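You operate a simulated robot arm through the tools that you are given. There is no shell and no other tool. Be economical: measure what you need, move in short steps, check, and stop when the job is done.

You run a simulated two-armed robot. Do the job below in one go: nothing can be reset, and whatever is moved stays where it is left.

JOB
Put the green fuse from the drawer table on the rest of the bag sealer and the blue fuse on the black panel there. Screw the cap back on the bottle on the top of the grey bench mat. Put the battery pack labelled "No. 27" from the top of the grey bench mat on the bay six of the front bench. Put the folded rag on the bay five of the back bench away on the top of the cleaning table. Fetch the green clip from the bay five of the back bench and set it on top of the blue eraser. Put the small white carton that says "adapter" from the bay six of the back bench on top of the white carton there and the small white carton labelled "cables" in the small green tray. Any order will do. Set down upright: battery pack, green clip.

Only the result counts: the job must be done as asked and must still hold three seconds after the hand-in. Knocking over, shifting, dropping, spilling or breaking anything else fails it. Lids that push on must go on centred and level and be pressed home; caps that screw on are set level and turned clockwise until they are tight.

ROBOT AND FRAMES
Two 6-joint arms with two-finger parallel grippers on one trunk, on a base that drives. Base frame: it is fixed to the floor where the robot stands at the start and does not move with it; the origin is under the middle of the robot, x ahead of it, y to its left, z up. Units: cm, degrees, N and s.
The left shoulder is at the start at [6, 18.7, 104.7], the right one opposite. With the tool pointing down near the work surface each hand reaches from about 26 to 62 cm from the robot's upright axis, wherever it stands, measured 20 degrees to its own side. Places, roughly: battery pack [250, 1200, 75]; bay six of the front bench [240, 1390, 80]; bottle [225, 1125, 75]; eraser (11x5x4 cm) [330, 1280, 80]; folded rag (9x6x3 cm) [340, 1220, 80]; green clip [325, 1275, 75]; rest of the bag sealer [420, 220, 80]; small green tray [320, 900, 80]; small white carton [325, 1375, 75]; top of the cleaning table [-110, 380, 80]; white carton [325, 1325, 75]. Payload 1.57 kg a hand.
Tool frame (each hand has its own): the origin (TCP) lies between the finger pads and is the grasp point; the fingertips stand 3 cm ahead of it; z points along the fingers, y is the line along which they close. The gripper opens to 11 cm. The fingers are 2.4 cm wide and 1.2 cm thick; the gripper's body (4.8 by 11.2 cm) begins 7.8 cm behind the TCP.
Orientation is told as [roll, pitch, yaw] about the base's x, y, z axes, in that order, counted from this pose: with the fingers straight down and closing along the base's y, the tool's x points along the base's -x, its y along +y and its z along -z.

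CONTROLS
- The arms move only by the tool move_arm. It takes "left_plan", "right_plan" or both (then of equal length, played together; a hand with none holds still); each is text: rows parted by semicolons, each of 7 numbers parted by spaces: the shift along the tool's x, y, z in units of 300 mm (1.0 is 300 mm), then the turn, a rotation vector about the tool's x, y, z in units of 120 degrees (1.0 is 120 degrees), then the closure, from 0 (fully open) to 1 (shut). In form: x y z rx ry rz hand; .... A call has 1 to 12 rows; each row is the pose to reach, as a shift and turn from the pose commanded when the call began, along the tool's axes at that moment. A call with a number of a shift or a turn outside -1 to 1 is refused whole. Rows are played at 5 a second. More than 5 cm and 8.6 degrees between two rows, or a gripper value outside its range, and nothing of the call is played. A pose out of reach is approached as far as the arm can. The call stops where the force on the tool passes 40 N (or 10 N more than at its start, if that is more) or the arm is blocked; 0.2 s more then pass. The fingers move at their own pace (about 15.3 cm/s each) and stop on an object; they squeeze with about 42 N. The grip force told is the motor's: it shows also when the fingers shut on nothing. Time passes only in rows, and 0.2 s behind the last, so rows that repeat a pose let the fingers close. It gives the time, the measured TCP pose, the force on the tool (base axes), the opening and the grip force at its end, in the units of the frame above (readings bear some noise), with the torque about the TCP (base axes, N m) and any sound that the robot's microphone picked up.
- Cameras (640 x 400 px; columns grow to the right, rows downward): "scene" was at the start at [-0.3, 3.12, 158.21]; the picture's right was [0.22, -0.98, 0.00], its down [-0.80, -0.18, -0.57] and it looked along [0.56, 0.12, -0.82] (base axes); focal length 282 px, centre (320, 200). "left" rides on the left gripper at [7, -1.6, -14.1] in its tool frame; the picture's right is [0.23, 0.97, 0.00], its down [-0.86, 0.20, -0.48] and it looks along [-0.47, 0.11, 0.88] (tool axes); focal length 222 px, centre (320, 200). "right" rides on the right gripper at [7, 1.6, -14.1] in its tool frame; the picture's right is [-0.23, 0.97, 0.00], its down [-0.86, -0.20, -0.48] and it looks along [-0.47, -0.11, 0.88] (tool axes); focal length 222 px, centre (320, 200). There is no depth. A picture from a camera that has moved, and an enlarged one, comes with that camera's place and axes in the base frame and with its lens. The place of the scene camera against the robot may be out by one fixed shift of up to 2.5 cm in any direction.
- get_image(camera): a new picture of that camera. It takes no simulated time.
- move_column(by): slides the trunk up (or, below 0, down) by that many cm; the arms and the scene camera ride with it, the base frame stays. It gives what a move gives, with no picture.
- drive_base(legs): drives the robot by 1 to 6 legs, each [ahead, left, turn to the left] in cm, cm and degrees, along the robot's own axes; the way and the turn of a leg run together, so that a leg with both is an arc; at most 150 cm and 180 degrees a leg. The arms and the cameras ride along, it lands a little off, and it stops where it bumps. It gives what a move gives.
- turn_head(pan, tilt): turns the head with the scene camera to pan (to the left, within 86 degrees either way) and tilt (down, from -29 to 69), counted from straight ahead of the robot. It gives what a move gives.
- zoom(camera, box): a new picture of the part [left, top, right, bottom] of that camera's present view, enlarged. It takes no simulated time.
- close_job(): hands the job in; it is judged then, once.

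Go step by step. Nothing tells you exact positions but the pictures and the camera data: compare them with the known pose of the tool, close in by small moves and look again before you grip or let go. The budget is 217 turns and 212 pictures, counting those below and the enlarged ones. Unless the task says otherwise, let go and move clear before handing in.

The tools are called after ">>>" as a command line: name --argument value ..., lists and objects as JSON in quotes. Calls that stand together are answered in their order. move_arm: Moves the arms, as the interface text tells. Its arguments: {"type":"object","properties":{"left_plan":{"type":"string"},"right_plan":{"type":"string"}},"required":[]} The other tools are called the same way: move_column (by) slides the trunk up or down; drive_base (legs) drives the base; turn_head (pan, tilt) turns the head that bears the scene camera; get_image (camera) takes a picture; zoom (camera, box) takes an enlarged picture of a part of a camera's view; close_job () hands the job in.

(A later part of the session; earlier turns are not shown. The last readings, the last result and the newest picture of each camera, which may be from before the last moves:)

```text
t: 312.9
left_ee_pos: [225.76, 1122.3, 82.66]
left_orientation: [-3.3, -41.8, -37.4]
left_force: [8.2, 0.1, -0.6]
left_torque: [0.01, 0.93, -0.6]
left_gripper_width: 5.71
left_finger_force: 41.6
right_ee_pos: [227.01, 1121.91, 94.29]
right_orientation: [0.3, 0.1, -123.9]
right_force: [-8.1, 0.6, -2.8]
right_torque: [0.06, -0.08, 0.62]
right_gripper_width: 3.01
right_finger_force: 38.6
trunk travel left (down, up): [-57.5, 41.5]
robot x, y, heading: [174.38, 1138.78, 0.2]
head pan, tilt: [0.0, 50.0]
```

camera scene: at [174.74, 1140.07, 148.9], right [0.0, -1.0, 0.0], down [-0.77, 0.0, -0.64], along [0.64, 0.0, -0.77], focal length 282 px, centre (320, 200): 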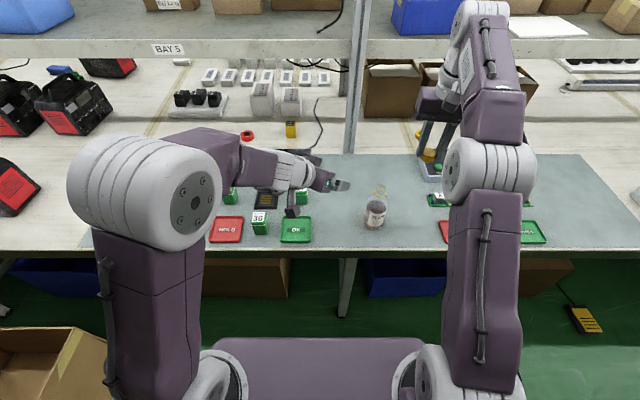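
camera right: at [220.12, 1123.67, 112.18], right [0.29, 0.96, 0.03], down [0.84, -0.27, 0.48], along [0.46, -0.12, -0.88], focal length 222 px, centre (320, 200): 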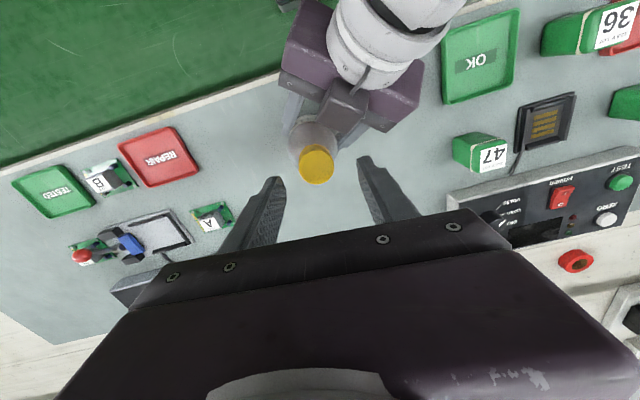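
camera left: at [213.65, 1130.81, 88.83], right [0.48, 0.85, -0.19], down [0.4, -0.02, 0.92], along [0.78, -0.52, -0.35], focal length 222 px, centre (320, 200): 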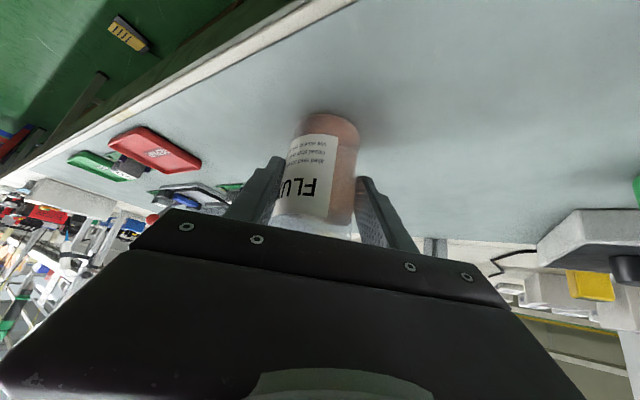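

>>> move_arm --right_plan "0 0 0 0 0 0 0.45;0 0 0 0 0 0 0.45;0 0 -0.1 0 0 0 0.45;0 0 -0.25 0 0 0 0.45;0 0 -0.4 0 0 0 0.45"

>>> zoom --camera "scene" --box '[320, 130, 440, 230]'

>>> get_image --camera "right"

```text
t: 314.1
left_ee_pos: [225.75, 1122.3, 82.77]
left_orientation: [-3.3, -41.7, -37.5]
left_force: [-0.6, -0.7, 0.6]
left_torque: [0.05, 0.02, 0.01]
left_gripper_width: 5.76
left_finger_force: 42.1
right_ee_pos: [227.06, 1121.87, 106.37]
right_orientation: [0.2, 0.1, -123.9]
right_force: [-0.1, -0.1, 0.5]
right_torque: [-0.02, -0.01, -0.02]
right_gripper_width: 6.05
right_finger_force: 0.0
trunk travel left (down, up): [-57.5, 41.5]
robot x, y, heading: [174.01, 1138.45, -0.2]
head pan, tilt: [0.0, 50.0]
```

```text
4.00 times, centred on (380, 180) of scene
camera zoom: at [174.73, 1140.08, 148.9], right [0.0, -1.0, 0.0], down [-0.77, 0.0, -0.64], along [0.64, 0.0, -0.77], focal length 1127 px, centre (80, 280)
```

zoom: 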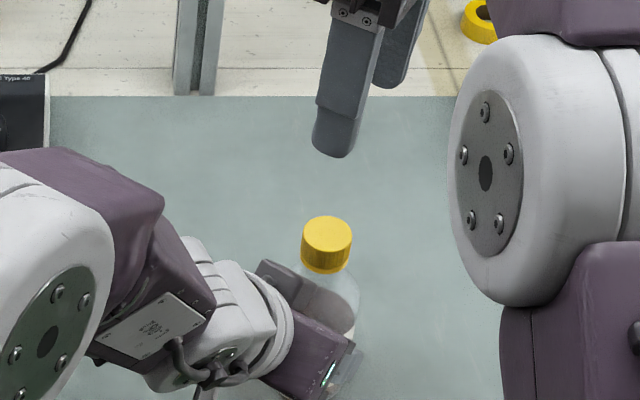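

```text
123 pictures are left
camera right: at [232.01, 1126.79, 120.63], right [0.68, -0.73, 0.0], down [-0.64, -0.6, 0.48], along [-0.35, -0.33, -0.88], focal length 222 px, centre (320, 200)
```

right: 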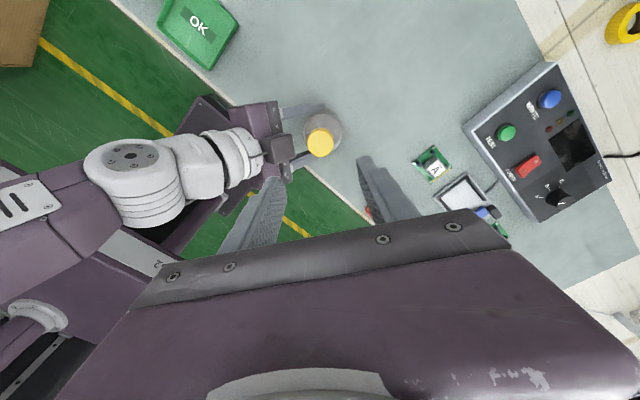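

>>> move_arm --left_plan "0.002 0 0.002 0 0 0 1;0.002 0 0.002 0 0 0 0.5;0.002 0 0.002 0 0 0 0;0.002 0 0.002 0 0 0 0;0 0 -0.08 0 0 0 0;0 0 -0.18 0 0 0 0;0 0 -0.3 0 0 0 0"

>>> get_image --camera "left"

```text
t: 315.7
left_ee_pos: [221.37, 1126.52, 89.54]
left_orientation: [-3.3, -41.8, -37.5]
left_force: [-0.6, 0.1, -0.2]
left_torque: [-0.01, 0.0, 0.04]
left_gripper_width: 11.02
left_finger_force: 0.0
right_ee_pos: [226.87, 1121.9, 106.5]
right_orientation: [0.3, 0.1, -123.9]
right_force: [-0.1, 1.0, 0.1]
right_torque: [-0.03, 0.0, -0.01]
right_gripper_width: 6.08
right_finger_force: 0.2
trunk travel left (down, up): [-57.5, 41.5]
robot x, y, heading: [174.28, 1138.31, 0.2]
head pan, tilt: [0.0, 50.0]
```

```text
122 pictures are left
camera left: at [209.23, 1134.76, 95.59], right [0.49, 0.85, -0.19], down [0.4, -0.02, 0.92], along [0.78, -0.53, -0.35], focal length 222 px, centre (320, 200)
```

left: 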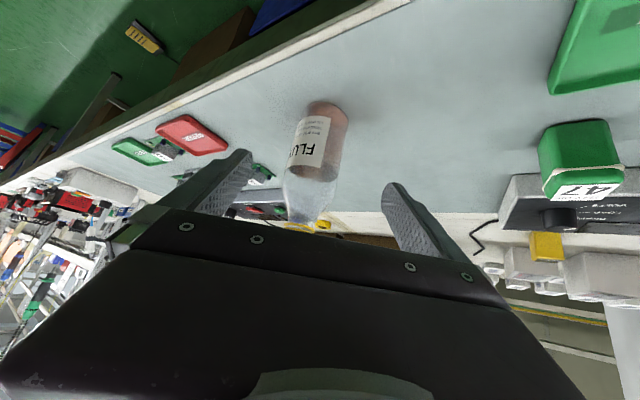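

>>> move_arm --left_plan "-0.08 0 -0.09 0 0 0 0;-0.16 0 -0.18 0 0 0 0;-0.24 0 -0.27 0 0 0 0;-0.31 0 -0.348 0 0 0 0;-0.31 0.02 -0.348 -0.019 0.048 -0.043 0;-0.31 0.04 -0.348 -0.038 0.096 -0.085 0;-0.31 0.06 -0.348 -0.058 0.144 -0.128 0;-0.31 0.08 -0.348 -0.077 0.192 -0.17 0;-0.31 0.1 -0.348 -0.096 0.24 -0.213 0;-0.31 0.12 -0.348 -0.115 0.288 -0.255 0;-0.31 0.14 -0.348 -0.135 0.336 -0.298 0"

>>> move_column --by 10

>>> turn_head --pan 35 --tilt 45

>>> get_image --camera "scene"

```text
t: 317.6
left_ee_pos: [223.19, 1128.98, 103.17]
left_orientation: [-3.7, -11.9, -13.3]
left_force: [-4.3, 2.4, -2.1]
left_torque: [-0.13, -0.49, -0.21]
left_gripper_width: 11.0
left_finger_force: 0.1
right_ee_pos: [227.47, 1121.68, 106.35]
right_orientation: [1.0, 0.3, -124.2]
right_force: [3.5, -2.1, 1.9]
right_torque: [0.18, 0.39, -0.01]
right_gripper_width: 6.03
right_finger_force: 0.0
trunk travel left (down, up): [-57.5, 41.5]
robot x, y, heading: [174.44, 1138.49, -0.2]
head pan, tilt: [0.0, 50.0]
stopped in row 9 (left hand): the force on the tool passed its limit (the readings are from after the stop); the commanded pose is now the measured one
```

```text
t: 319.0
left_ee_pos: [223.28, 1128.92, 113.06]
left_orientation: [-3.9, -12.1, -13.3]
left_force: [-9.5, 4.6, -4.3]
left_torque: [-0.38, -1.12, -0.55]
left_gripper_width: 11.0
left_finger_force: 0.0
right_ee_pos: [227.45, 1121.64, 116.4]
right_orientation: [1.2, 0.3, -124.2]
right_force: [10.0, -5.6, 4.0]
right_torque: [0.52, 1.0, 0.02]
right_gripper_width: 6.05
right_finger_force: 0.0
trunk travel left (down, up): [-67.5, 31.5]
robot x, y, heading: [174.41, 1138.51, 0.1]
head pan, tilt: [0.0, 50.0]
```

```text
t: 320.0
left_ee_pos: [223.28, 1128.83, 113.17]
left_orientation: [-4.0, -12.1, -13.4]
left_force: [-11.4, 7.5, -4.2]
left_torque: [-0.56, -1.32, -0.69]
left_gripper_width: 11.01
left_finger_force: 0.0
right_ee_pos: [227.26, 1121.69, 116.33]
right_orientation: [1.0, 0.4, -124.2]
right_force: [11.8, -7.5, 4.0]
right_torque: [0.69, 1.13, 0.11]
right_gripper_width: 6.01
right_finger_force: 0.0
trunk travel left (down, up): [-67.5, 31.5]
robot x, y, heading: [174.5, 1138.58, -0.0]
head pan, tilt: [35.0, 45.0]
```

```text
121 pictures are left
camera scene: at [173.72, 1144.73, 159.59], right [0.57, -0.82, 0.0], down [-0.58, -0.4, -0.71], along [0.58, 0.4, -0.71], focal length 282 px, centre (320, 200)
```

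scene: 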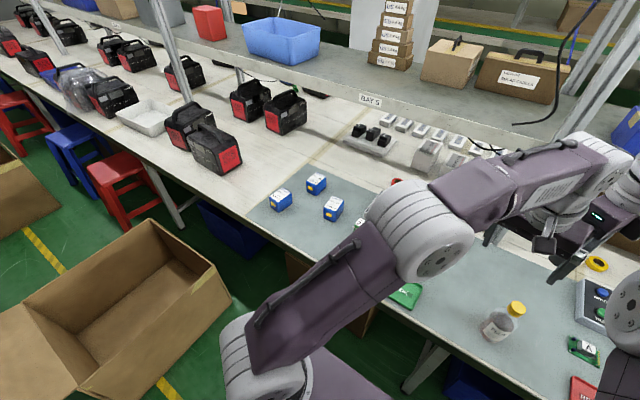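

>>> move_arm --right_plan "-0.11 0.075 0 0 0 0 0.45;-0.22 0.15 0 0 0 0 0.45;-0.33 0.224 0 0 0 0 0.45" --left_plan "0.02 0.1 0 0 0 0 0;0.05 0.2 0 0 0 0 0;0.07 0.32 0 0 0 0 0"

>>> zoom --camera "scene" --box '[230, 140, 390, 260]'

```text
t: 320.8
left_ee_pos: [223.59, 1138.84, 112.15]
left_orientation: [-3.9, -12.1, -13.4]
left_force: [0.2, -0.2, -0.5]
left_torque: [0.04, 0.06, 0.0]
left_gripper_width: 11.01
left_finger_force: 0.1
right_ee_pos: [227.33, 1109.59, 116.26]
right_orientation: [1.0, 0.3, -124.1]
right_force: [0.2, -1.0, 0.6]
right_torque: [0.01, -0.03, -0.01]
right_gripper_width: 6.04
right_finger_force: 0.1
trunk travel left (down, up): [-67.5, 31.5]
robot x, y, heading: [174.53, 1138.63, -0.1]
head pan, tilt: [35.0, 45.0]
```

```text
3.33 times, centred on (310, 200) of scene
camera zoom: at [173.86, 1144.69, 159.59], right [0.57, -0.82, 0.0], down [-0.58, -0.4, -0.71], along [0.58, 0.41, -0.71], focal length 939 px, centre (353, 200)
```

zoom: 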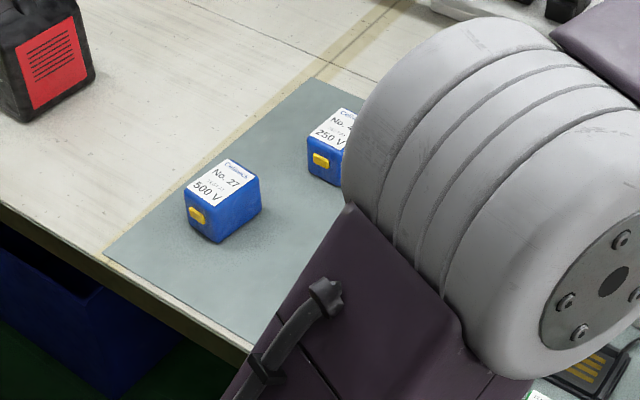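

>>> move_arm --right_plan "0 0 0 0.008 0 -0.07 0.3;0 0 0 0.008 0 -0.14 0.3;0 0 0 0.008 0 -0.21 0;0 0 0 0.008 0 -0.28 0;0 0 0 0.008 0 -0.35 0;0 0 0 0.008 0 -0.42 0;0 0 0 0.008 0 -0.49 0;0 0 0 0.008 0 -0.56 0;0 0 0 0.008 0 -0.63 0;0 0 0 0.008 0 -0.7 0;0 0 0 0.008 0 -0.77 0;0 0 0 0.008 0 -0.84 0" --left_plan "0 0 0 -0.01 0.03 -0.04 0;0.04 0 0 -0.02 0.06 -0.07 0;0.08 0 0 -0.0325 0.1 -0.112 0;0.12 0 0 -0.0325 0.1 -0.112 0;0.16 0 0 -0.0325 0.1 -0.112 0;0.2 0 0 -0.0325 0.1 -0.112 0;0.24 0 0 -0.0325 0.1 -0.112 0;0.28 0 0.05 -0.0325 0.1 -0.112 0;0.28 0 0.1 -0.0325 0.1 -0.112 0;0.28 0 0.15 -0.0325 0.1 -0.112 0;0.28 0 0.15 -0.0325 0.1 -0.112 0;0.28 0 0.15 -0.0325 0.1 -0.112 0"

```text
t: 323.4
left_ee_pos: [216.36, 1140.02, 105.94]
left_orientation: [-1.3, 0.6, -0.6]
left_force: [-0.1, 0.5, 0.1]
left_torque: [-0.01, 0.01, 0.0]
left_gripper_width: 11.01
left_finger_force: 0.0
right_ee_pos: [226.95, 1109.87, 116.25]
right_orientation: [-0.3, -0.6, -23.2]
right_force: [0.0, -0.1, -0.7]
right_torque: [0.04, 0.01, 0.0]
right_gripper_width: 11.0
right_finger_force: 0.0
right hand out of reach, approached as far as the arm can: row 1, 2, 3, 4, 5, 6, 7, 8, 9, 10, 11, 12
trunk travel left (down, up): [-67.5, 31.5]
robot x, y, heading: [174.8, 1138.4, -0.3]
head pan, tilt: [35.0, 45.0]
```

>>> move_arm --right_plan "0.11 -0.05 0.07 0 0 0 0;0.22 -0.09 0.13 0 0 0 0;0.33 -0.14 0.2 0 0 0 0;0.44 -0.18 0.27 0 0 0 0;0.55 -0.23 0.33 0 0 0 0"

>>> drive_base --legs '[[-12, 0, 0], [0, 46, 0], [22, 0, 0]]'

>>> turn_head --pan 15 --tilt 50

>>> get_image --camera "scene"

>>> get_image --camera "left"

```text
t: 324.6
left_ee_pos: [216.25, 1140.05, 105.96]
left_orientation: [-1.2, 0.5, -0.5]
left_force: [-0.3, 0.7, 0.8]
left_torque: [0.02, 0.02, -0.02]
left_gripper_width: 11.03
left_finger_force: 0.0
right_ee_pos: [209.05, 1110.09, 106.37]
right_orientation: [-0.3, -0.5, -23.4]
right_force: [0.7, -0.5, -0.5]
right_torque: [0.03, -0.01, 0.02]
right_gripper_width: 11.0
right_finger_force: 0.2
trunk travel left (down, up): [-67.5, 31.5]
robot x, y, heading: [174.47, 1138.52, -0.0]
head pan, tilt: [35.0, 45.0]
```

```text
t: 329.5
left_ee_pos: [226.5, 1186.44, 105.97]
left_orientation: [-1.3, 0.5, -0.3]
left_force: [-0.5, 0.0, 0.6]
left_torque: [-0.01, 0.01, -0.02]
left_gripper_width: 11.0
left_finger_force: 0.0
right_ee_pos: [219.11, 1156.36, 106.29]
right_orientation: [-0.3, -0.5, -23.2]
right_force: [0.1, 0.5, -0.4]
right_torque: [0.02, 0.01, 0.0]
right_gripper_width: 10.99
right_finger_force: 0.1
trunk travel left (down, up): [-67.5, 31.5]
robot x, y, heading: [184.29, 1184.7, -0.0]
head pan, tilt: [35.0, 45.0]
```

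```text
t: 330.3
left_ee_pos: [226.43, 1186.5, 105.87]
left_orientation: [-1.3, 0.6, -0.3]
left_force: [-0.2, 0.9, -0.3]
left_torque: [0.03, -0.02, -0.01]
left_gripper_width: 11.02
left_finger_force: 0.1
right_ee_pos: [219.17, 1156.26, 106.3]
right_orientation: [-0.2, -0.4, -23.2]
right_force: [-0.2, 0.3, -0.3]
right_torque: [0.0, -0.01, -0.04]
right_gripper_width: 10.96
right_finger_force: 0.2
trunk travel left (down, up): [-67.5, 31.5]
robot x, y, heading: [184.11, 1185.02, -0.1]
head pan, tilt: [15.0, 50.0]
```

```text
119 pictures are left
camera scene: at [184.57, 1188.34, 158.9], right [0.26, -0.97, 0.0], down [-0.74, -0.2, -0.64], along [0.62, 0.17, -0.77], focal length 282 px, centre (320, 200)
```

scene: 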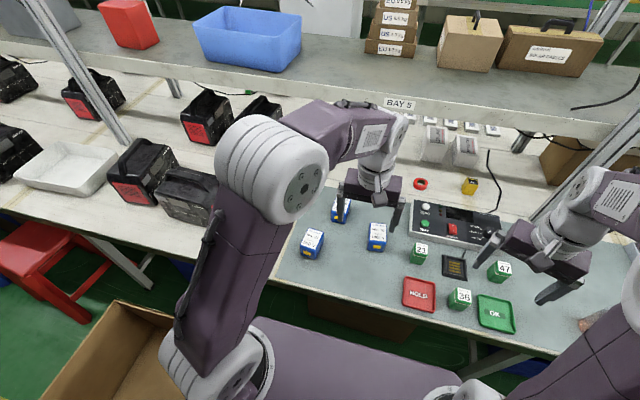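

```text
118 pictures are left
camera left: at [219.69, 1185.18, 120.3], right [-0.22, 0.97, -0.02], down [0.86, 0.2, 0.47], along [0.46, 0.09, -0.88], focal length 222 px, centre (320, 200)
```

left: 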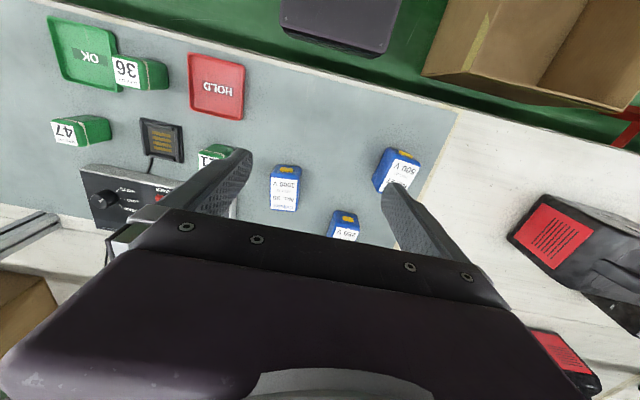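

>>> zoom --camera "left" --box '[250, 130, 450, 250]'

>>> zoom --camera "scene" --box '[280, 190, 400, 270]'

```text
3.20 times, centred on (350, 190) of left
camera zoom: at [219.69, 1185.18, 120.3], right [-0.22, 0.97, -0.02], down [0.86, 0.2, 0.47], along [0.46, 0.09, -0.88], focal length 711 px, centre (224, 232)
```

zoom: 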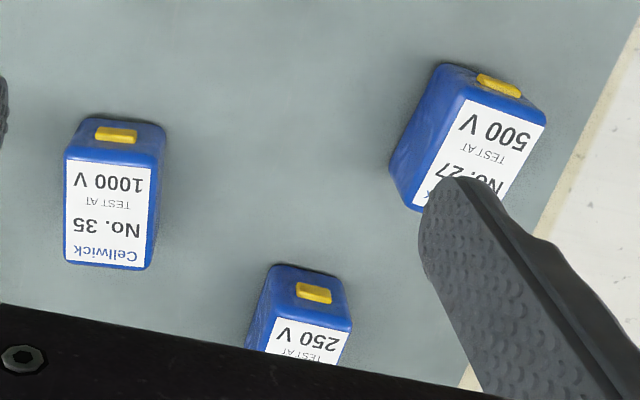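

```text
5.00 times, centred on (340, 230) of scene
camera zoom: at [184.57, 1188.34, 158.9], right [0.26, -0.97, 0.0], down [-0.74, -0.2, -0.64], along [0.62, 0.17, -0.77], focal length 1409 px, centre (220, 50)
```

zoom: 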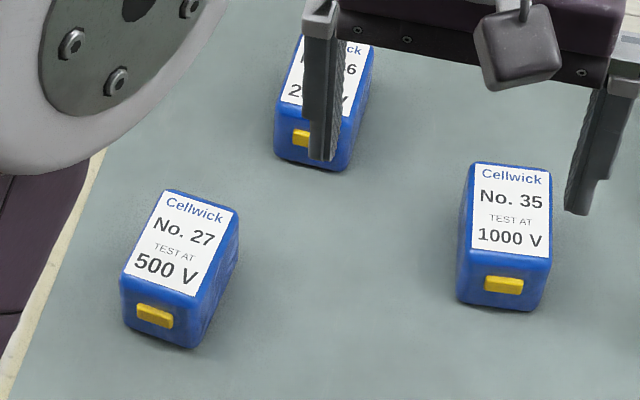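

>>> move_arm --left_plan "-0.03 0.09 0.05 -0.011 -0.005 0.012 0;-0.05 0.18 0.12 -0.011 -0.005 0.024 0;-0.08 0.27 0.2 -0.011 -0.005 0.036 0;-0.11 0.36 0.29 -0.011 -0.005 0.048 0;-0.13 0.45 0.38 -0.011 -0.005 0.06 0;-0.16 0.527 0.463 -0.011 -0.005 0.0725 0"

>>> get_image --camera "left"

```text
t: 331.7
left_ee_pos: [231.17, 1202.05, 91.57]
left_orientation: [-0.1, -0.1, -9.1]
left_force: [0.5, 1.1, -0.1]
left_torque: [-0.04, 0.0, -0.01]
left_gripper_width: 11.02
left_finger_force: 0.1
right_ee_pos: [219.36, 1156.35, 106.44]
right_orientation: [-0.4, -0.4, -23.2]
right_force: [0.1, 0.3, 0.6]
right_torque: [-0.02, 0.02, 0.01]
right_gripper_width: 11.03
right_finger_force: 0.1
trunk travel left (down, up): [-67.5, 31.5]
robot x, y, heading: [184.73, 1184.84, 0.1]
head pan, tilt: [15.0, 50.0]
```

```text
115 pictures are left
camera left: at [224.13, 1201.54, 105.87], right [-0.07, 1.0, 0.0], down [0.88, 0.06, 0.48], along [0.48, 0.03, -0.88], focal length 222 px, centre (320, 200)
```

left: 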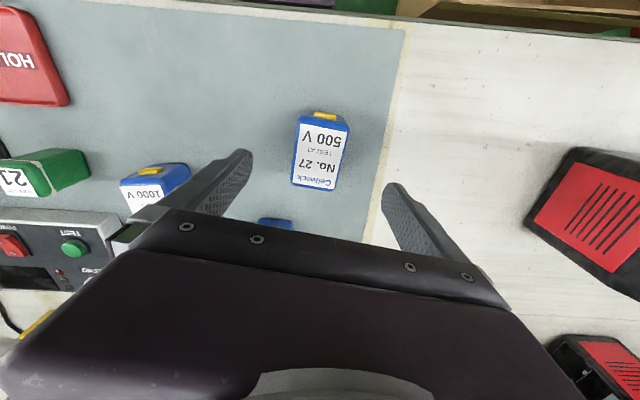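

>>> move_arm --left_plan "-0.013 0 0.15 0 0 0 0;-0.013 0 0.28 0 0 0 0;-0.013 0 0.38 0 0 0 0;-0.013 0 0.38 0 0 0 0.5;-0.013 0 0.38 0 0 0 1;-0.013 0 0.38 0 0 0 1;-0.013 0 0.38 0 0 0 1"

>>> get_image --camera "left"

```text
t: 333.3
left_ee_pos: [231.53, 1201.71, 80.24]
left_orientation: [0.1, -0.1, -9.0]
left_force: [0.8, -0.2, 0.1]
left_torque: [0.0, -0.11, 0.06]
left_gripper_width: 5.55
left_finger_force: 42.4
right_ee_pos: [219.41, 1156.34, 106.31]
right_orientation: [-0.3, -0.3, -23.2]
right_force: [-1.0, -0.2, -0.2]
right_torque: [0.0, 0.01, -0.04]
right_gripper_width: 11.01
right_finger_force: 0.0
trunk travel left (down, up): [-67.5, 31.5]
robot x, y, heading: [184.57, 1185.15, -0.0]
head pan, tilt: [15.0, 50.0]
```

```text
114 pictures are left
camera left: at [224.41, 1201.3, 94.5], right [-0.07, 1.0, 0.0], down [0.88, 0.06, 0.48], along [0.48, 0.03, -0.88], focal length 222 px, centre (320, 200)
```

left: 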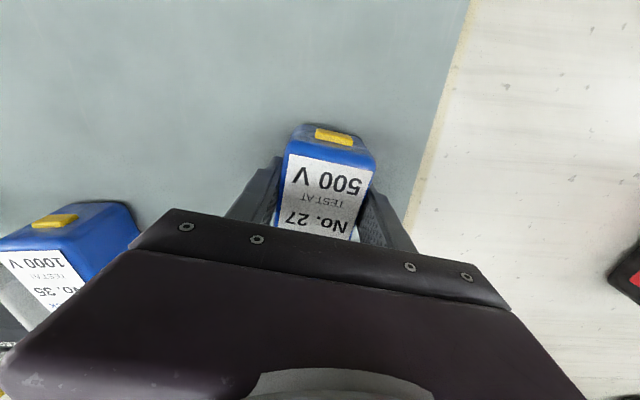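

>>> move_arm --left_plan "0 0 -0.14 0 0 0 1;0 0 -0.28 0 0 0 1;0 0 -0.42 0 0 0 1;0.05 0 -0.56 0 0 0 1;0.12 0 -0.7 0 0 0 1;0.2 -0.05 -0.83 0 0 0 1;0.3 -0.1 -0.9 0 0 0 1"

>>> turn_head --pan 60 --tilt 30

>>> get_image --camera "scene"

```text
t: 334.9
left_ee_pos: [221.96, 1200.36, 107.37]
left_orientation: [0.1, -0.1, -9.0]
left_force: [-0.8, -0.3, -5.0]
left_torque: [0.02, -0.01, 0.05]
left_gripper_width: 5.58
left_finger_force: 41.8
right_ee_pos: [219.0, 1156.38, 106.39]
right_orientation: [-0.3, -0.5, -23.2]
right_force: [-0.7, -0.2, -0.4]
right_torque: [0.0, -0.03, -0.02]
right_gripper_width: 10.99
right_finger_force: 0.0
trunk travel left (down, up): [-67.5, 31.5]
robot x, y, heading: [184.39, 1184.74, 0.4]
head pan, tilt: [15.0, 50.0]
```

```text
t: 336.0
left_ee_pos: [222.24, 1200.44, 107.33]
left_orientation: [0.1, -0.1, -9.0]
left_force: [-0.1, -0.1, -6.6]
left_torque: [0.02, -0.03, 0.0]
left_gripper_width: 5.57
left_finger_force: 42.0
right_ee_pos: [219.38, 1156.43, 106.38]
right_orientation: [-0.3, -0.4, -23.1]
right_force: [0.2, 0.1, 0.6]
right_torque: [0.01, 0.0, 0.01]
right_gripper_width: 11.0
right_finger_force: 0.2
trunk travel left (down, up): [-67.5, 31.5]
robot x, y, heading: [184.2, 1184.85, -0.0]
head pan, tilt: [60.0, 30.0]
```

```text
113 pictures are left
camera scene: at [181.7, 1194.19, 161.84], right [0.87, -0.5, 0.0], down [-0.25, -0.43, -0.87], along [0.43, 0.75, -0.5], focal length 282 px, centre (320, 200)
```

scene: 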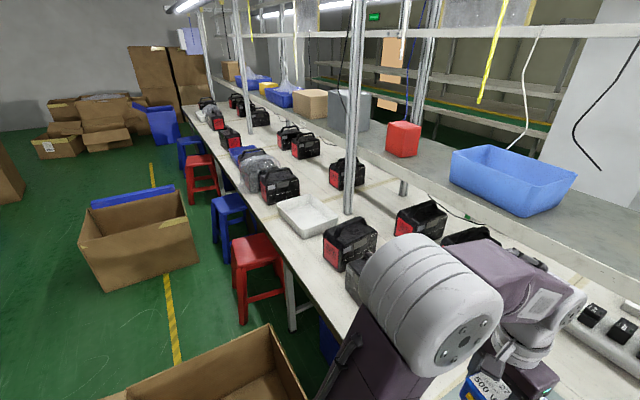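

>>> drive_base --legs '[[-45, 0, 0], [-48, 0, 0], [0, 130, 0], [0, 32, 0]]'

>>> turn_head --pan 0 --tilt 30

>>> get_image --camera "scene"

```text
t: 349.0
left_ee_pos: [128.58, 1360.21, 107.31]
left_orientation: [0.1, -0.2, -8.8]
left_force: [0.5, -1.0, -5.4]
left_torque: [0.01, 0.02, -0.01]
left_gripper_width: 5.59
left_finger_force: 41.8
right_ee_pos: [125.71, 1316.14, 106.25]
right_orientation: [-0.4, -0.5, -23.1]
right_force: [-0.4, -0.2, -0.4]
right_torque: [-0.01, 0.02, 0.05]
right_gripper_width: 11.0
right_finger_force: 0.0
trunk travel left (down, up): [-67.5, 31.5]
robot x, y, heading: [90.73, 1345.19, 0.1]
head pan, tilt: [60.0, 30.0]
```

```text
t: 350.3
left_ee_pos: [128.64, 1360.18, 107.29]
left_orientation: [0.0, -0.1, -8.9]
left_force: [-1.3, -0.9, -6.5]
left_torque: [-0.01, -0.01, -0.01]
left_gripper_width: 5.6
left_finger_force: 42.2
right_ee_pos: [125.82, 1316.23, 106.32]
right_orientation: [-0.4, -0.4, -23.0]
right_force: [0.3, -0.5, -0.1]
right_torque: [0.0, -0.04, -0.02]
right_gripper_width: 10.99
right_finger_force: 0.1
trunk travel left (down, up): [-67.5, 31.5]
robot x, y, heading: [90.7, 1344.65, 0.1]
head pan, tilt: [0.0, 30.0]
```

```text
112 pictures are left
camera scene: at [92.66, 1346.19, 161.85], right [0.0, -1.0, 0.0], down [-0.5, 0.0, -0.87], along [0.87, 0.0, -0.5], focal length 282 px, centre (320, 200)
```

scene: 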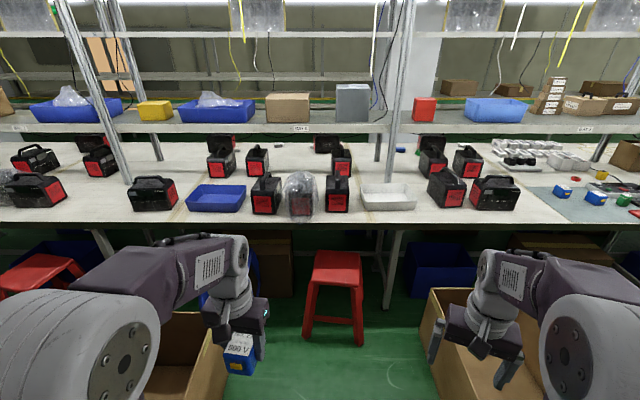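

>>> zoom --camera "scene" --box '[170, 110, 390, 240]'

```text
2.91 times, centred on (280, 175) of scene
camera zoom: at [92.66, 1346.19, 161.85], right [0.0, -1.0, 0.0], down [-0.5, 0.0, -0.87], along [0.87, 0.0, -0.5], focal length 820 px, centre (436, 273)
```

zoom: 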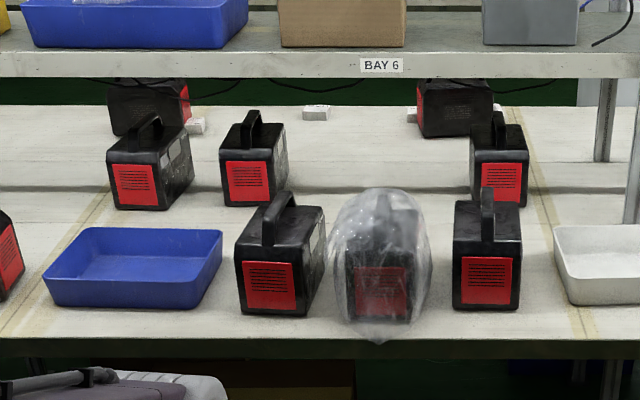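

>>> drive_base --legs '[[30, -17, 0], [47, 0, 0]]'

>>> turn_head --pan 0 --tilt 50

>>> get_image --camera "scene"

```text
t: 354.9
left_ee_pos: [205.77, 1343.65, 107.43]
left_orientation: [0.0, 0.0, -8.8]
left_force: [-0.2, 0.6, -6.1]
left_torque: [0.03, 0.04, -0.04]
left_gripper_width: 5.55
left_finger_force: 42.2
right_ee_pos: [202.97, 1299.69, 106.38]
right_orientation: [-0.3, -0.3, -22.9]
right_force: [-0.1, -0.3, 0.6]
right_torque: [-0.01, -0.01, -0.03]
right_gripper_width: 10.98
right_finger_force: 0.1
trunk travel left (down, up): [-67.5, 31.5]
robot x, y, heading: [168.19, 1327.77, 0.4]
head pan, tilt: [0.0, 30.0]
```

```text
t: 355.8
left_ee_pos: [205.67, 1343.69, 107.24]
left_orientation: [0.0, -0.2, -8.7]
left_force: [-0.6, -0.4, -7.3]
left_torque: [-0.01, -0.01, -0.01]
left_gripper_width: 5.56
left_finger_force: 42.2
right_ee_pos: [203.02, 1299.67, 106.21]
right_orientation: [-0.4, -0.4, -23.1]
right_force: [0.7, 0.0, -0.2]
right_torque: [0.03, -0.03, -0.01]
right_gripper_width: 11.0
right_finger_force: 0.2
trunk travel left (down, up): [-67.5, 31.5]
robot x, y, heading: [168.24, 1327.72, 0.2]
head pan, tilt: [0.0, 50.0]
```

```text
110 pictures are left
camera scene: at [168.47, 1329.47, 158.9], right [0.01, -1.0, 0.0], down [-0.77, 0.0, -0.64], along [0.64, 0.0, -0.77], focal length 282 px, centre (320, 200)
```

scene: 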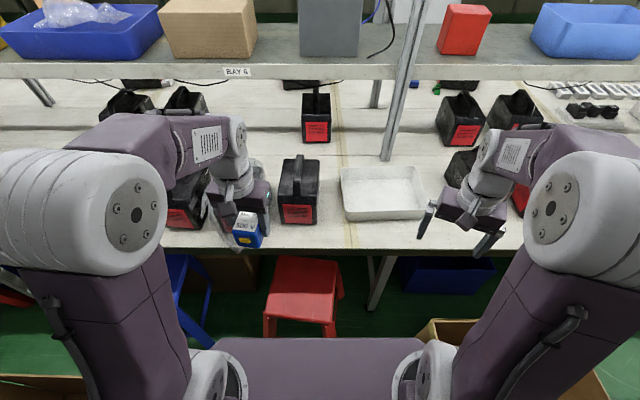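

>>> move_arm --left_plan "0.02 -0.15 0 0 0 0 1;0.04 -0.3 0 0 0 0 1;0.06 -0.45 0 0 0 0 1;0.09 -0.64 0 0 0 0 1;-0.05 -0.63 0.0 0 0 0 1;-0.2 -0.615 0 0 0 0 1;-0.35 -0.6 0.0 0 0 0 1;-0.5 -0.58 0.0 0 0 0 1;-0.6 -0.567 0.08 0 0 0 1;-0.68 -0.56 0.2 0 0 0 1;-0.69 -0.557 0.33 0 0 0 1"

>>> get_image --camera "left"

>>> zoom --camera "scene" --box '[230, 140, 430, 280]'

```text
refused: row 4 steps farther than a row can; nothing moved
```

```text
109 pictures are left
camera left: at [198.61, 1343.09, 121.61], right [-0.08, 1.0, 0.0], down [0.87, 0.07, 0.48], along [0.48, 0.04, -0.88], focal length 222 px, centre (320, 200)
```

left: 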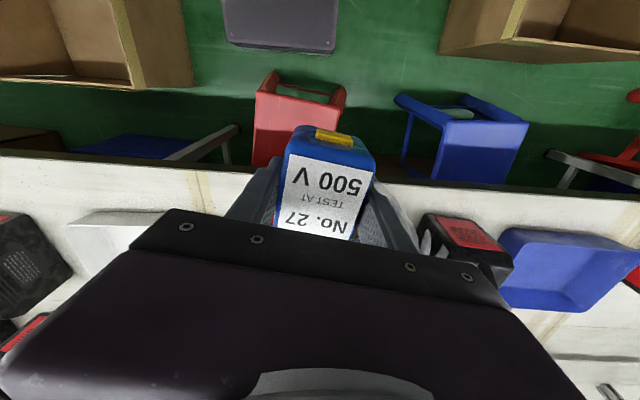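

```text
2.86 times, centred on (330, 210) of scene
camera zoom: at [168.47, 1329.47, 158.9], right [0.01, -1.0, 0.0], down [-0.77, 0.0, -0.64], along [0.64, 0.0, -0.77], focal length 805 px, centre (291, 171)
```

zoom: 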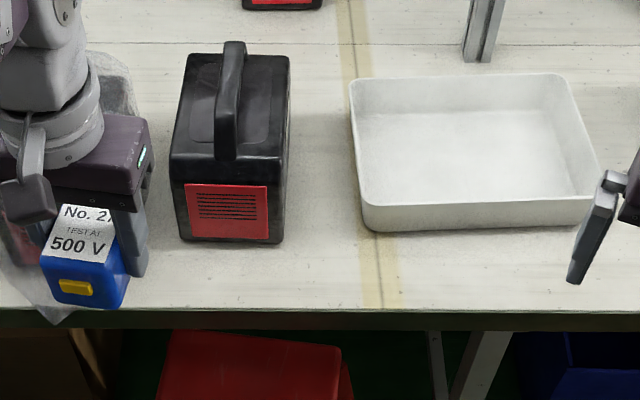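

>>> drive_base --legs '[[4, 0, 0]]'

>>> move_arm --left_plan "0.02 -0.15 0 0 0 0 1;0.04 -0.3 0 0 0 0 1;0.06 -0.45 0 0 0 0 1;0.08 -0.6 0 0 0 0 1;-0.05 -0.62 0.0 0 0 0 1;-0.2 -0.6 0 0 0 0 1;-0.35 -0.58 0.0 0 0 0 1;-0.48 -0.56 0.0 0 0 0 1;-0.53 -0.555 0.1 0 0 0 1;-0.55 -0.55 0.22 0 0 0 1;-0.55 -0.55 0.33 0 0 0 1"

>>> get_image --camera "left"

>>> zoom --camera "scene" --box '[230, 140, 430, 280]'

```text
t: 356.6
left_ee_pos: [209.34, 1343.69, 107.6]
left_orientation: [0.0, -0.2, -8.7]
left_force: [-0.2, 0.5, -5.3]
left_torque: [0.03, -0.06, 0.0]
left_gripper_width: 5.59
left_finger_force: 42.0
right_ee_pos: [206.63, 1299.56, 106.49]
right_orientation: [-0.1, -0.6, -23.0]
right_force: [-0.6, 0.2, -0.6]
right_torque: [-0.01, -0.03, -0.03]
right_gripper_width: 11.03
right_finger_force: 0.1
trunk travel left (down, up): [-67.5, 31.5]
robot x, y, heading: [171.98, 1327.5, 0.4]
head pan, tilt: [0.0, 50.0]
```

```text
t: 359.1
left_ee_pos: [223.73, 1324.56, 97.4]
left_orientation: [0.0, 0.0, -8.8]
left_force: [1.2, -0.1, -6.8]
left_torque: [0.0, 0.02, 0.04]
left_gripper_width: 5.57
left_finger_force: 42.3
right_ee_pos: [207.1, 1299.61, 106.27]
right_orientation: [-0.4, -0.4, -23.0]
right_force: [0.3, 0.5, 0.2]
right_torque: [0.03, 0.01, 0.01]
right_gripper_width: 11.01
right_finger_force: 0.1
trunk travel left (down, up): [-67.5, 31.5]
robot x, y, heading: [172.36, 1328.37, 0.5]
head pan, tilt: [0.0, 50.0]
```

```text
107 pictures are left
camera left: at [216.59, 1324.2, 111.68], right [-0.08, 1.0, 0.0], down [0.88, 0.07, 0.48], along [0.48, 0.04, -0.88], focal length 222 px, centre (320, 200)
```

left: 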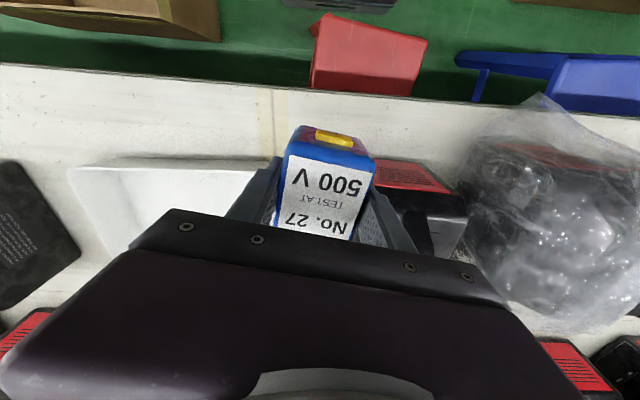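

```text
2.86 times, centred on (330, 210) of scene
camera zoom: at [172.59, 1329.45, 158.9], right [0.01, -1.0, 0.0], down [-0.77, -0.01, -0.64], along [0.64, 0.0, -0.77], focal length 805 px, centre (291, 171)
```

zoom: 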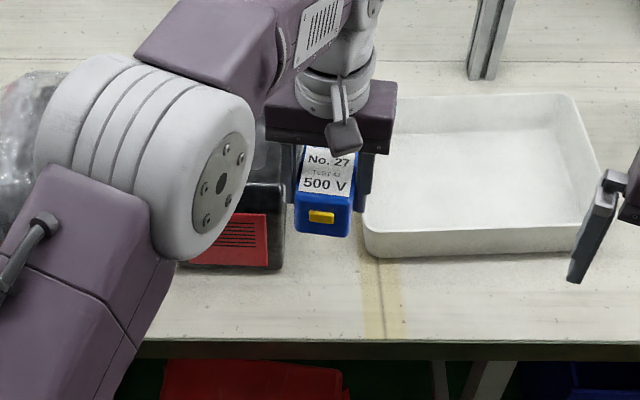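

>>> move_arm --left_plan "0.036 0.015 0.12 0 0 0 1;0.036 0.015 0.26 0 0 0 1;0.036 0.015 0.4 0 0 0 1;0.036 0.015 0.5 0 0 0 1;0.036 0.015 0.55 0 0 0 1"

>>> move_arm --left_plan "0 0 0.008 0 0 0 1;0 0 0.014 0 0 0 1;0 0 0.02 0 0 0 1"

>>> get_image --camera "left"

```text
t: 360.2
left_ee_pos: [222.44, 1325.41, 80.86]
left_orientation: [0.0, -0.2, -8.7]
left_force: [-0.1, 0.2, -4.9]
left_torque: [0.01, -0.02, 0.0]
left_gripper_width: 5.59
left_finger_force: 42.5
right_ee_pos: [206.95, 1299.63, 106.32]
right_orientation: [-0.3, -0.4, -23.0]
right_force: [-0.2, 0.4, 0.5]
right_torque: [-0.01, 0.01, 0.01]
right_gripper_width: 11.0
right_finger_force: 0.0
trunk travel left (down, up): [-67.5, 31.5]
robot x, y, heading: [172.21, 1327.79, 0.3]
head pan, tilt: [0.0, 50.0]
```

```text
t: 361.1
left_ee_pos: [222.42, 1325.44, 80.27]
left_orientation: [0.2, -0.1, -8.7]
left_force: [0.0, -0.8, -5.7]
left_torque: [0.01, 0.01, -0.01]
left_gripper_width: 5.6
left_finger_force: 41.2
right_ee_pos: [206.93, 1299.53, 106.28]
right_orientation: [-0.4, -0.4, -23.0]
right_force: [0.4, 0.9, -0.6]
right_torque: [0.03, 0.02, -0.02]
right_gripper_width: 11.0
right_finger_force: 0.0
trunk travel left (down, up): [-67.5, 31.5]
robot x, y, heading: [172.2, 1327.63, 0.5]
head pan, tilt: [0.0, 50.0]
```

```text
105 pictures are left
camera left: at [215.45, 1324.87, 94.62], right [-0.08, 1.0, 0.0], down [0.87, 0.07, 0.48], along [0.48, 0.04, -0.88], focal length 222 px, centre (320, 200)
```

left: 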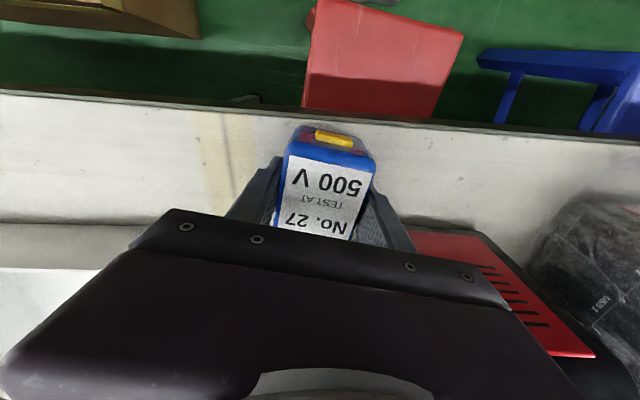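

>>> move_arm --left_plan "0 0 0.005 0 0 0 1;0 0 0.009 0 0 0 1;0 0 0.013 0 0 0 1;0 0 0.017 0 0 0 1"

```text
t: 362.1
left_ee_pos: [222.46, 1325.43, 80.01]
left_orientation: [0.0, -0.2, -8.7]
left_force: [2.9, 1.6, 7.6]
left_torque: [0.11, 0.45, -0.03]
left_gripper_width: 5.58
left_finger_force: 42.6
right_ee_pos: [206.81, 1299.65, 106.41]
right_orientation: [-0.2, -0.5, -23.1]
right_force: [-0.7, 0.6, 0.4]
right_torque: [0.01, -0.03, -0.02]
right_gripper_width: 11.0
right_finger_force: 0.1
trunk travel left (down, up): [-67.5, 31.5]
robot x, y, heading: [172.17, 1327.73, 0.5]
head pan, tilt: [0.0, 50.0]
```

>>> move_arm --left_plan "0 0 0 0 0 0 0.6;0 0 0 0 0 0 0.3;0 0 0 0 0 0 0.3;0 0 -0.12 0 0 0 0.3;0 0 -0.26 0 0 0 0.3;0 0 -0.4 0 0 0 0.3;0.05 0 -0.54 0 0 0 0.3;0.15 0 -0.66 0 0 0 0.3;0.25 0 -0.78 0 0 0 0.3;0.35 0.08 -0.85 0 0 0 0;0.45 0.16 -0.9 0 0 0 0;0.45 0.3 -0.9 0 0 0 0"

>>> get_image --camera "scene"

```text
t: 364.6
left_ee_pos: [210.61, 1336.48, 106.9]
left_orientation: [-0.1, -0.1, -8.8]
left_force: [-0.4, 0.8, -0.3]
left_torque: [-0.01, 0.01, 0.01]
left_gripper_width: 11.0
left_finger_force: 0.1
right_ee_pos: [207.01, 1299.73, 106.3]
right_orientation: [-0.4, -0.4, -23.0]
right_force: [-0.6, 0.8, -1.7]
right_torque: [0.01, -0.04, 0.02]
right_gripper_width: 11.01
right_finger_force: 0.2
trunk travel left (down, up): [-67.5, 31.5]
robot x, y, heading: [172.24, 1327.77, 0.3]
head pan, tilt: [0.0, 50.0]
```

```text
104 pictures are left
camera scene: at [172.49, 1329.61, 158.89], right [0.01, -1.0, 0.0], down [-0.77, -0.01, -0.64], along [0.64, 0.0, -0.77], focal length 282 px, centre (320, 200)
```

scene: 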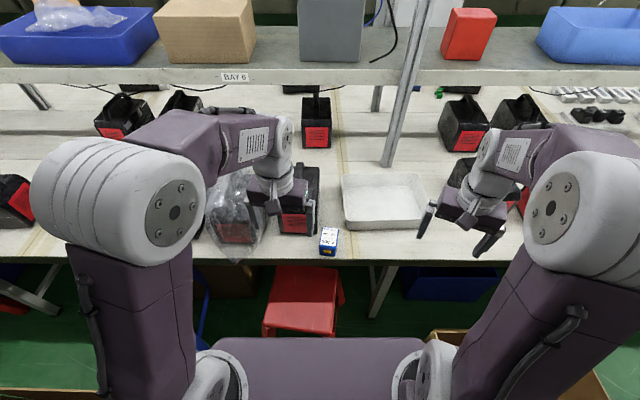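

>>> drive_base --legs '[[-40, 0, 0], [-37, 17, 0]]'

>>> turn_head --pan 60 --tilt 15

>>> get_image --camera "scene"

```text
t: 369.3
left_ee_pos: [133.62, 1353.03, 106.8]
left_orientation: [0.0, -0.1, -8.6]
left_force: [0.1, -0.2, -0.1]
left_torque: [-0.01, -0.01, -0.01]
left_gripper_width: 11.0
left_finger_force: 0.0
right_ee_pos: [130.09, 1316.22, 106.17]
right_orientation: [-0.3, -0.4, -22.9]
right_force: [0.5, 0.6, 0.3]
right_torque: [0.01, 0.01, -0.01]
right_gripper_width: 10.99
right_finger_force: 0.1
trunk travel left (down, up): [-67.5, 31.5]
robot x, y, heading: [95.28, 1344.32, 0.5]
head pan, tilt: [0.0, 50.0]
```

```text
t: 370.6
left_ee_pos: [133.62, 1352.99, 106.94]
left_orientation: [0.0, -0.2, -8.7]
left_force: [0.0, 0.3, 0.1]
left_torque: [0.01, 0.0, 0.02]
left_gripper_width: 10.98
left_finger_force: 0.1
right_ee_pos: [130.11, 1316.18, 106.34]
right_orientation: [-0.4, -0.4, -22.9]
right_force: [1.1, 1.0, 0.5]
right_torque: [-0.03, 0.01, 0.03]
right_gripper_width: 11.0
right_finger_force: 0.0
trunk travel left (down, up): [-67.5, 31.5]
robot x, y, heading: [95.31, 1344.58, 0.4]
head pan, tilt: [60.0, 15.0]
```

```text
103 pictures are left
camera scene: at [92.39, 1354.08, 164.27], right [0.87, -0.49, 0.0], down [-0.13, -0.23, -0.97], along [0.48, 0.84, -0.26], focal length 282 px, centre (320, 200)
```

scene: 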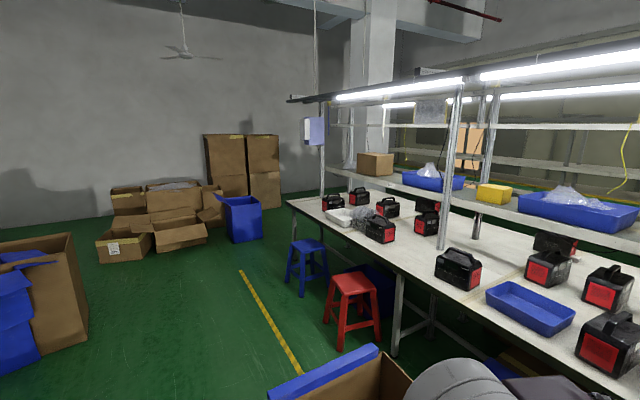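

>>> drive_base --legs '[[-25, 140, 0], [40, 120, 0], [15, 80, 0]]'

>>> turn_head --pan 0 --tilt 20

>>> get_image --camera "scene"

```text
t: 387.5
left_ee_pos: [162.06, 1692.28, 106.86]
left_orientation: [0.0, -0.1, -8.7]
left_force: [-0.9, -0.6, 0.5]
left_torque: [0.02, 0.0, -0.01]
left_gripper_width: 10.99
left_finger_force: 0.1
right_ee_pos: [158.56, 1655.55, 106.38]
right_orientation: [-0.3, -0.4, -22.9]
right_force: [0.3, 0.3, 0.2]
right_torque: [0.0, -0.02, 0.01]
right_gripper_width: 11.02
right_finger_force: 0.1
trunk travel left (down, up): [-67.5, 31.5]
robot x, y, heading: [124.1, 1684.05, 0.1]
head pan, tilt: [60.0, 15.0]
```

```text
t: 388.8
left_ee_pos: [162.19, 1692.22, 106.94]
left_orientation: [0.0, -0.1, -8.6]
left_force: [-0.6, -0.4, -0.2]
left_torque: [0.0, -0.03, -0.02]
left_gripper_width: 11.01
left_finger_force: 0.0
right_ee_pos: [158.5, 1655.43, 106.44]
right_orientation: [-0.2, -0.3, -22.9]
right_force: [0.8, 0.4, -0.3]
right_torque: [-0.03, 0.01, 0.0]
right_gripper_width: 11.01
right_finger_force: 0.0
trunk travel left (down, up): [-67.5, 31.5]
robot x, y, heading: [123.67, 1683.59, 0.1]
head pan, tilt: [0.0, 20.0]
```

```text
102 pictures are left
camera scene: at [125.57, 1685.36, 163.46], right [0.01, -1.0, 0.0], down [-0.34, 0.0, -0.94], along [0.94, 0.01, -0.34], focal length 282 px, centre (320, 200)
```

scene: 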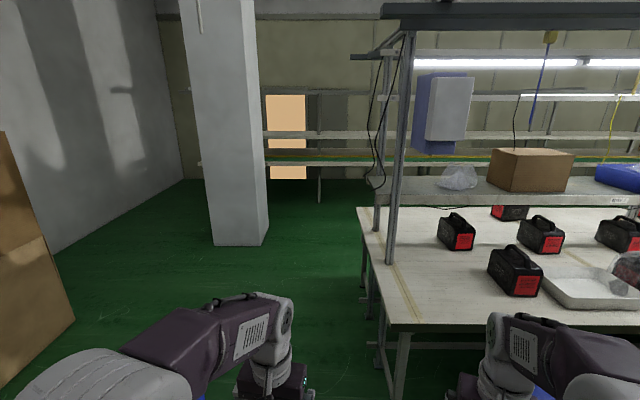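

>>> drive_base --legs '[[0, 14, 0], [130, 0, 0], [135, 0, 0], [0, 0, -180]]'

>>> turn_head --pan 60 --tilt 20

>>> get_image --camera "scene"

```text
t: 410.0
left_ee_pos: [350.58, 1692.18, 106.8]
left_orientation: [0.0, -0.1, 171.6]
left_force: [0.3, 0.2, -0.1]
left_torque: [0.0, 0.01, -0.01]
left_gripper_width: 11.0
left_finger_force: 0.1
right_ee_pos: [353.91, 1728.76, 106.46]
right_orientation: [-0.3, -0.5, 157.4]
right_force: [0.0, 0.5, 0.4]
right_torque: [0.01, 0.03, -0.02]
right_gripper_width: 10.99
right_finger_force: 0.0
trunk travel left (down, up): [-67.5, 31.5]
robot x, y, heading: [389.12, 1700.7, -179.4]
head pan, tilt: [0.0, 20.0]
```

```text
t: 411.3
left_ee_pos: [350.59, 1692.09, 106.97]
left_orientation: [0.0, -0.1, 171.5]
left_force: [1.1, 0.1, 0.5]
left_torque: [0.0, 0.01, 0.0]
left_gripper_width: 11.01
left_finger_force: 0.0
right_ee_pos: [354.01, 1728.74, 106.35]
right_orientation: [-0.3, -0.5, 157.3]
right_force: [0.1, -0.5, 0.4]
right_torque: [-0.03, -0.01, 0.01]
right_gripper_width: 10.99
right_finger_force: 0.1
trunk travel left (down, up): [-67.5, 31.5]
robot x, y, heading: [388.99, 1700.94, -179.2]
head pan, tilt: [60.0, 20.0]
```

```text
101 pictures are left
camera scene: at [389.12, 1694.31, 163.46], right [-0.87, 0.49, 0.0], down [0.17, 0.3, -0.94], along [-0.46, -0.82, -0.34], focal length 282 px, centre (320, 200)
```

scene: 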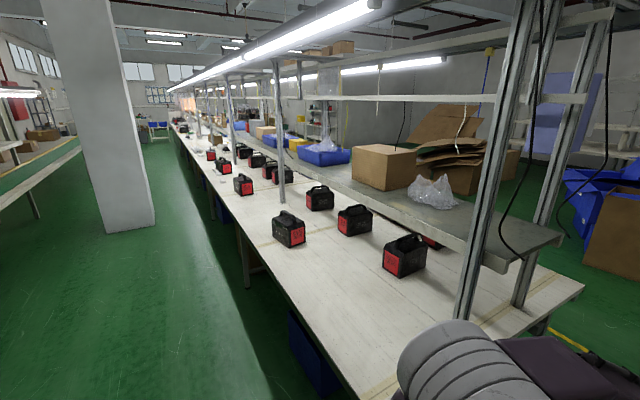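

>>> drive_base --legs '[[0, 145, -0.8], [0, 150, 0]]'

>>> turn_head --pan 10 --tilt 40

>>> get_image --camera "scene"

```text
t: 425.6
left_ee_pos: [350.38, 1396.95, 106.9]
left_orientation: [0.0, -0.1, 170.3]
left_force: [-0.1, -0.6, 0.5]
left_torque: [-0.01, 0.01, 0.01]
left_gripper_width: 10.98
left_finger_force: 0.1
right_ee_pos: [354.66, 1433.68, 106.4]
right_orientation: [-0.4, -0.4, 156.1]
right_force: [-0.8, 0.1, -0.4]
right_torque: [-0.02, -0.01, -0.01]
right_gripper_width: 11.0
right_finger_force: 0.1
trunk travel left (down, up): [-67.5, 31.5]
robot x, y, heading: [388.96, 1404.72, 179.5]
head pan, tilt: [60.0, 20.0]
```

```text
t: 426.8
left_ee_pos: [350.44, 1397.03, 106.89]
left_orientation: [0.0, -0.1, 170.3]
left_force: [0.1, 0.6, 0.6]
left_torque: [0.02, 0.02, 0.04]
left_gripper_width: 10.96
left_finger_force: 0.1
right_ee_pos: [354.61, 1433.56, 106.43]
right_orientation: [-0.3, -0.3, 156.1]
right_force: [0.2, -0.2, 0.0]
right_torque: [-0.01, 0.0, -0.03]
right_gripper_width: 10.99
right_finger_force: 0.1
trunk travel left (down, up): [-67.5, 31.5]
robot x, y, heading: [389.29, 1404.61, 179.1]
head pan, tilt: [10.0, 40.0]
```

```text
100 pictures are left
camera scene: at [385.38, 1404.88, 160.32], right [-0.16, 0.99, 0.0], down [0.63, 0.11, -0.77], along [-0.76, -0.13, -0.64], focal length 282 px, centre (320, 200)
```

scene: 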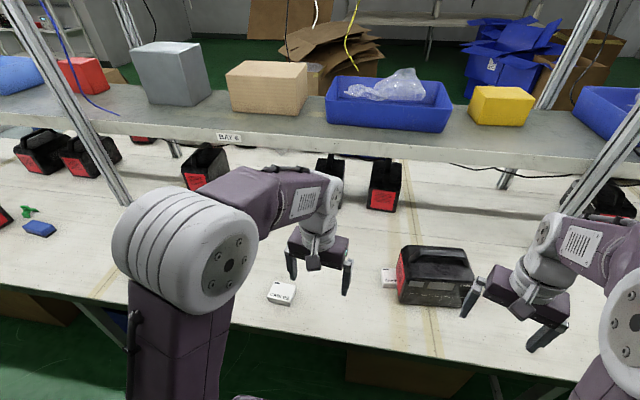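

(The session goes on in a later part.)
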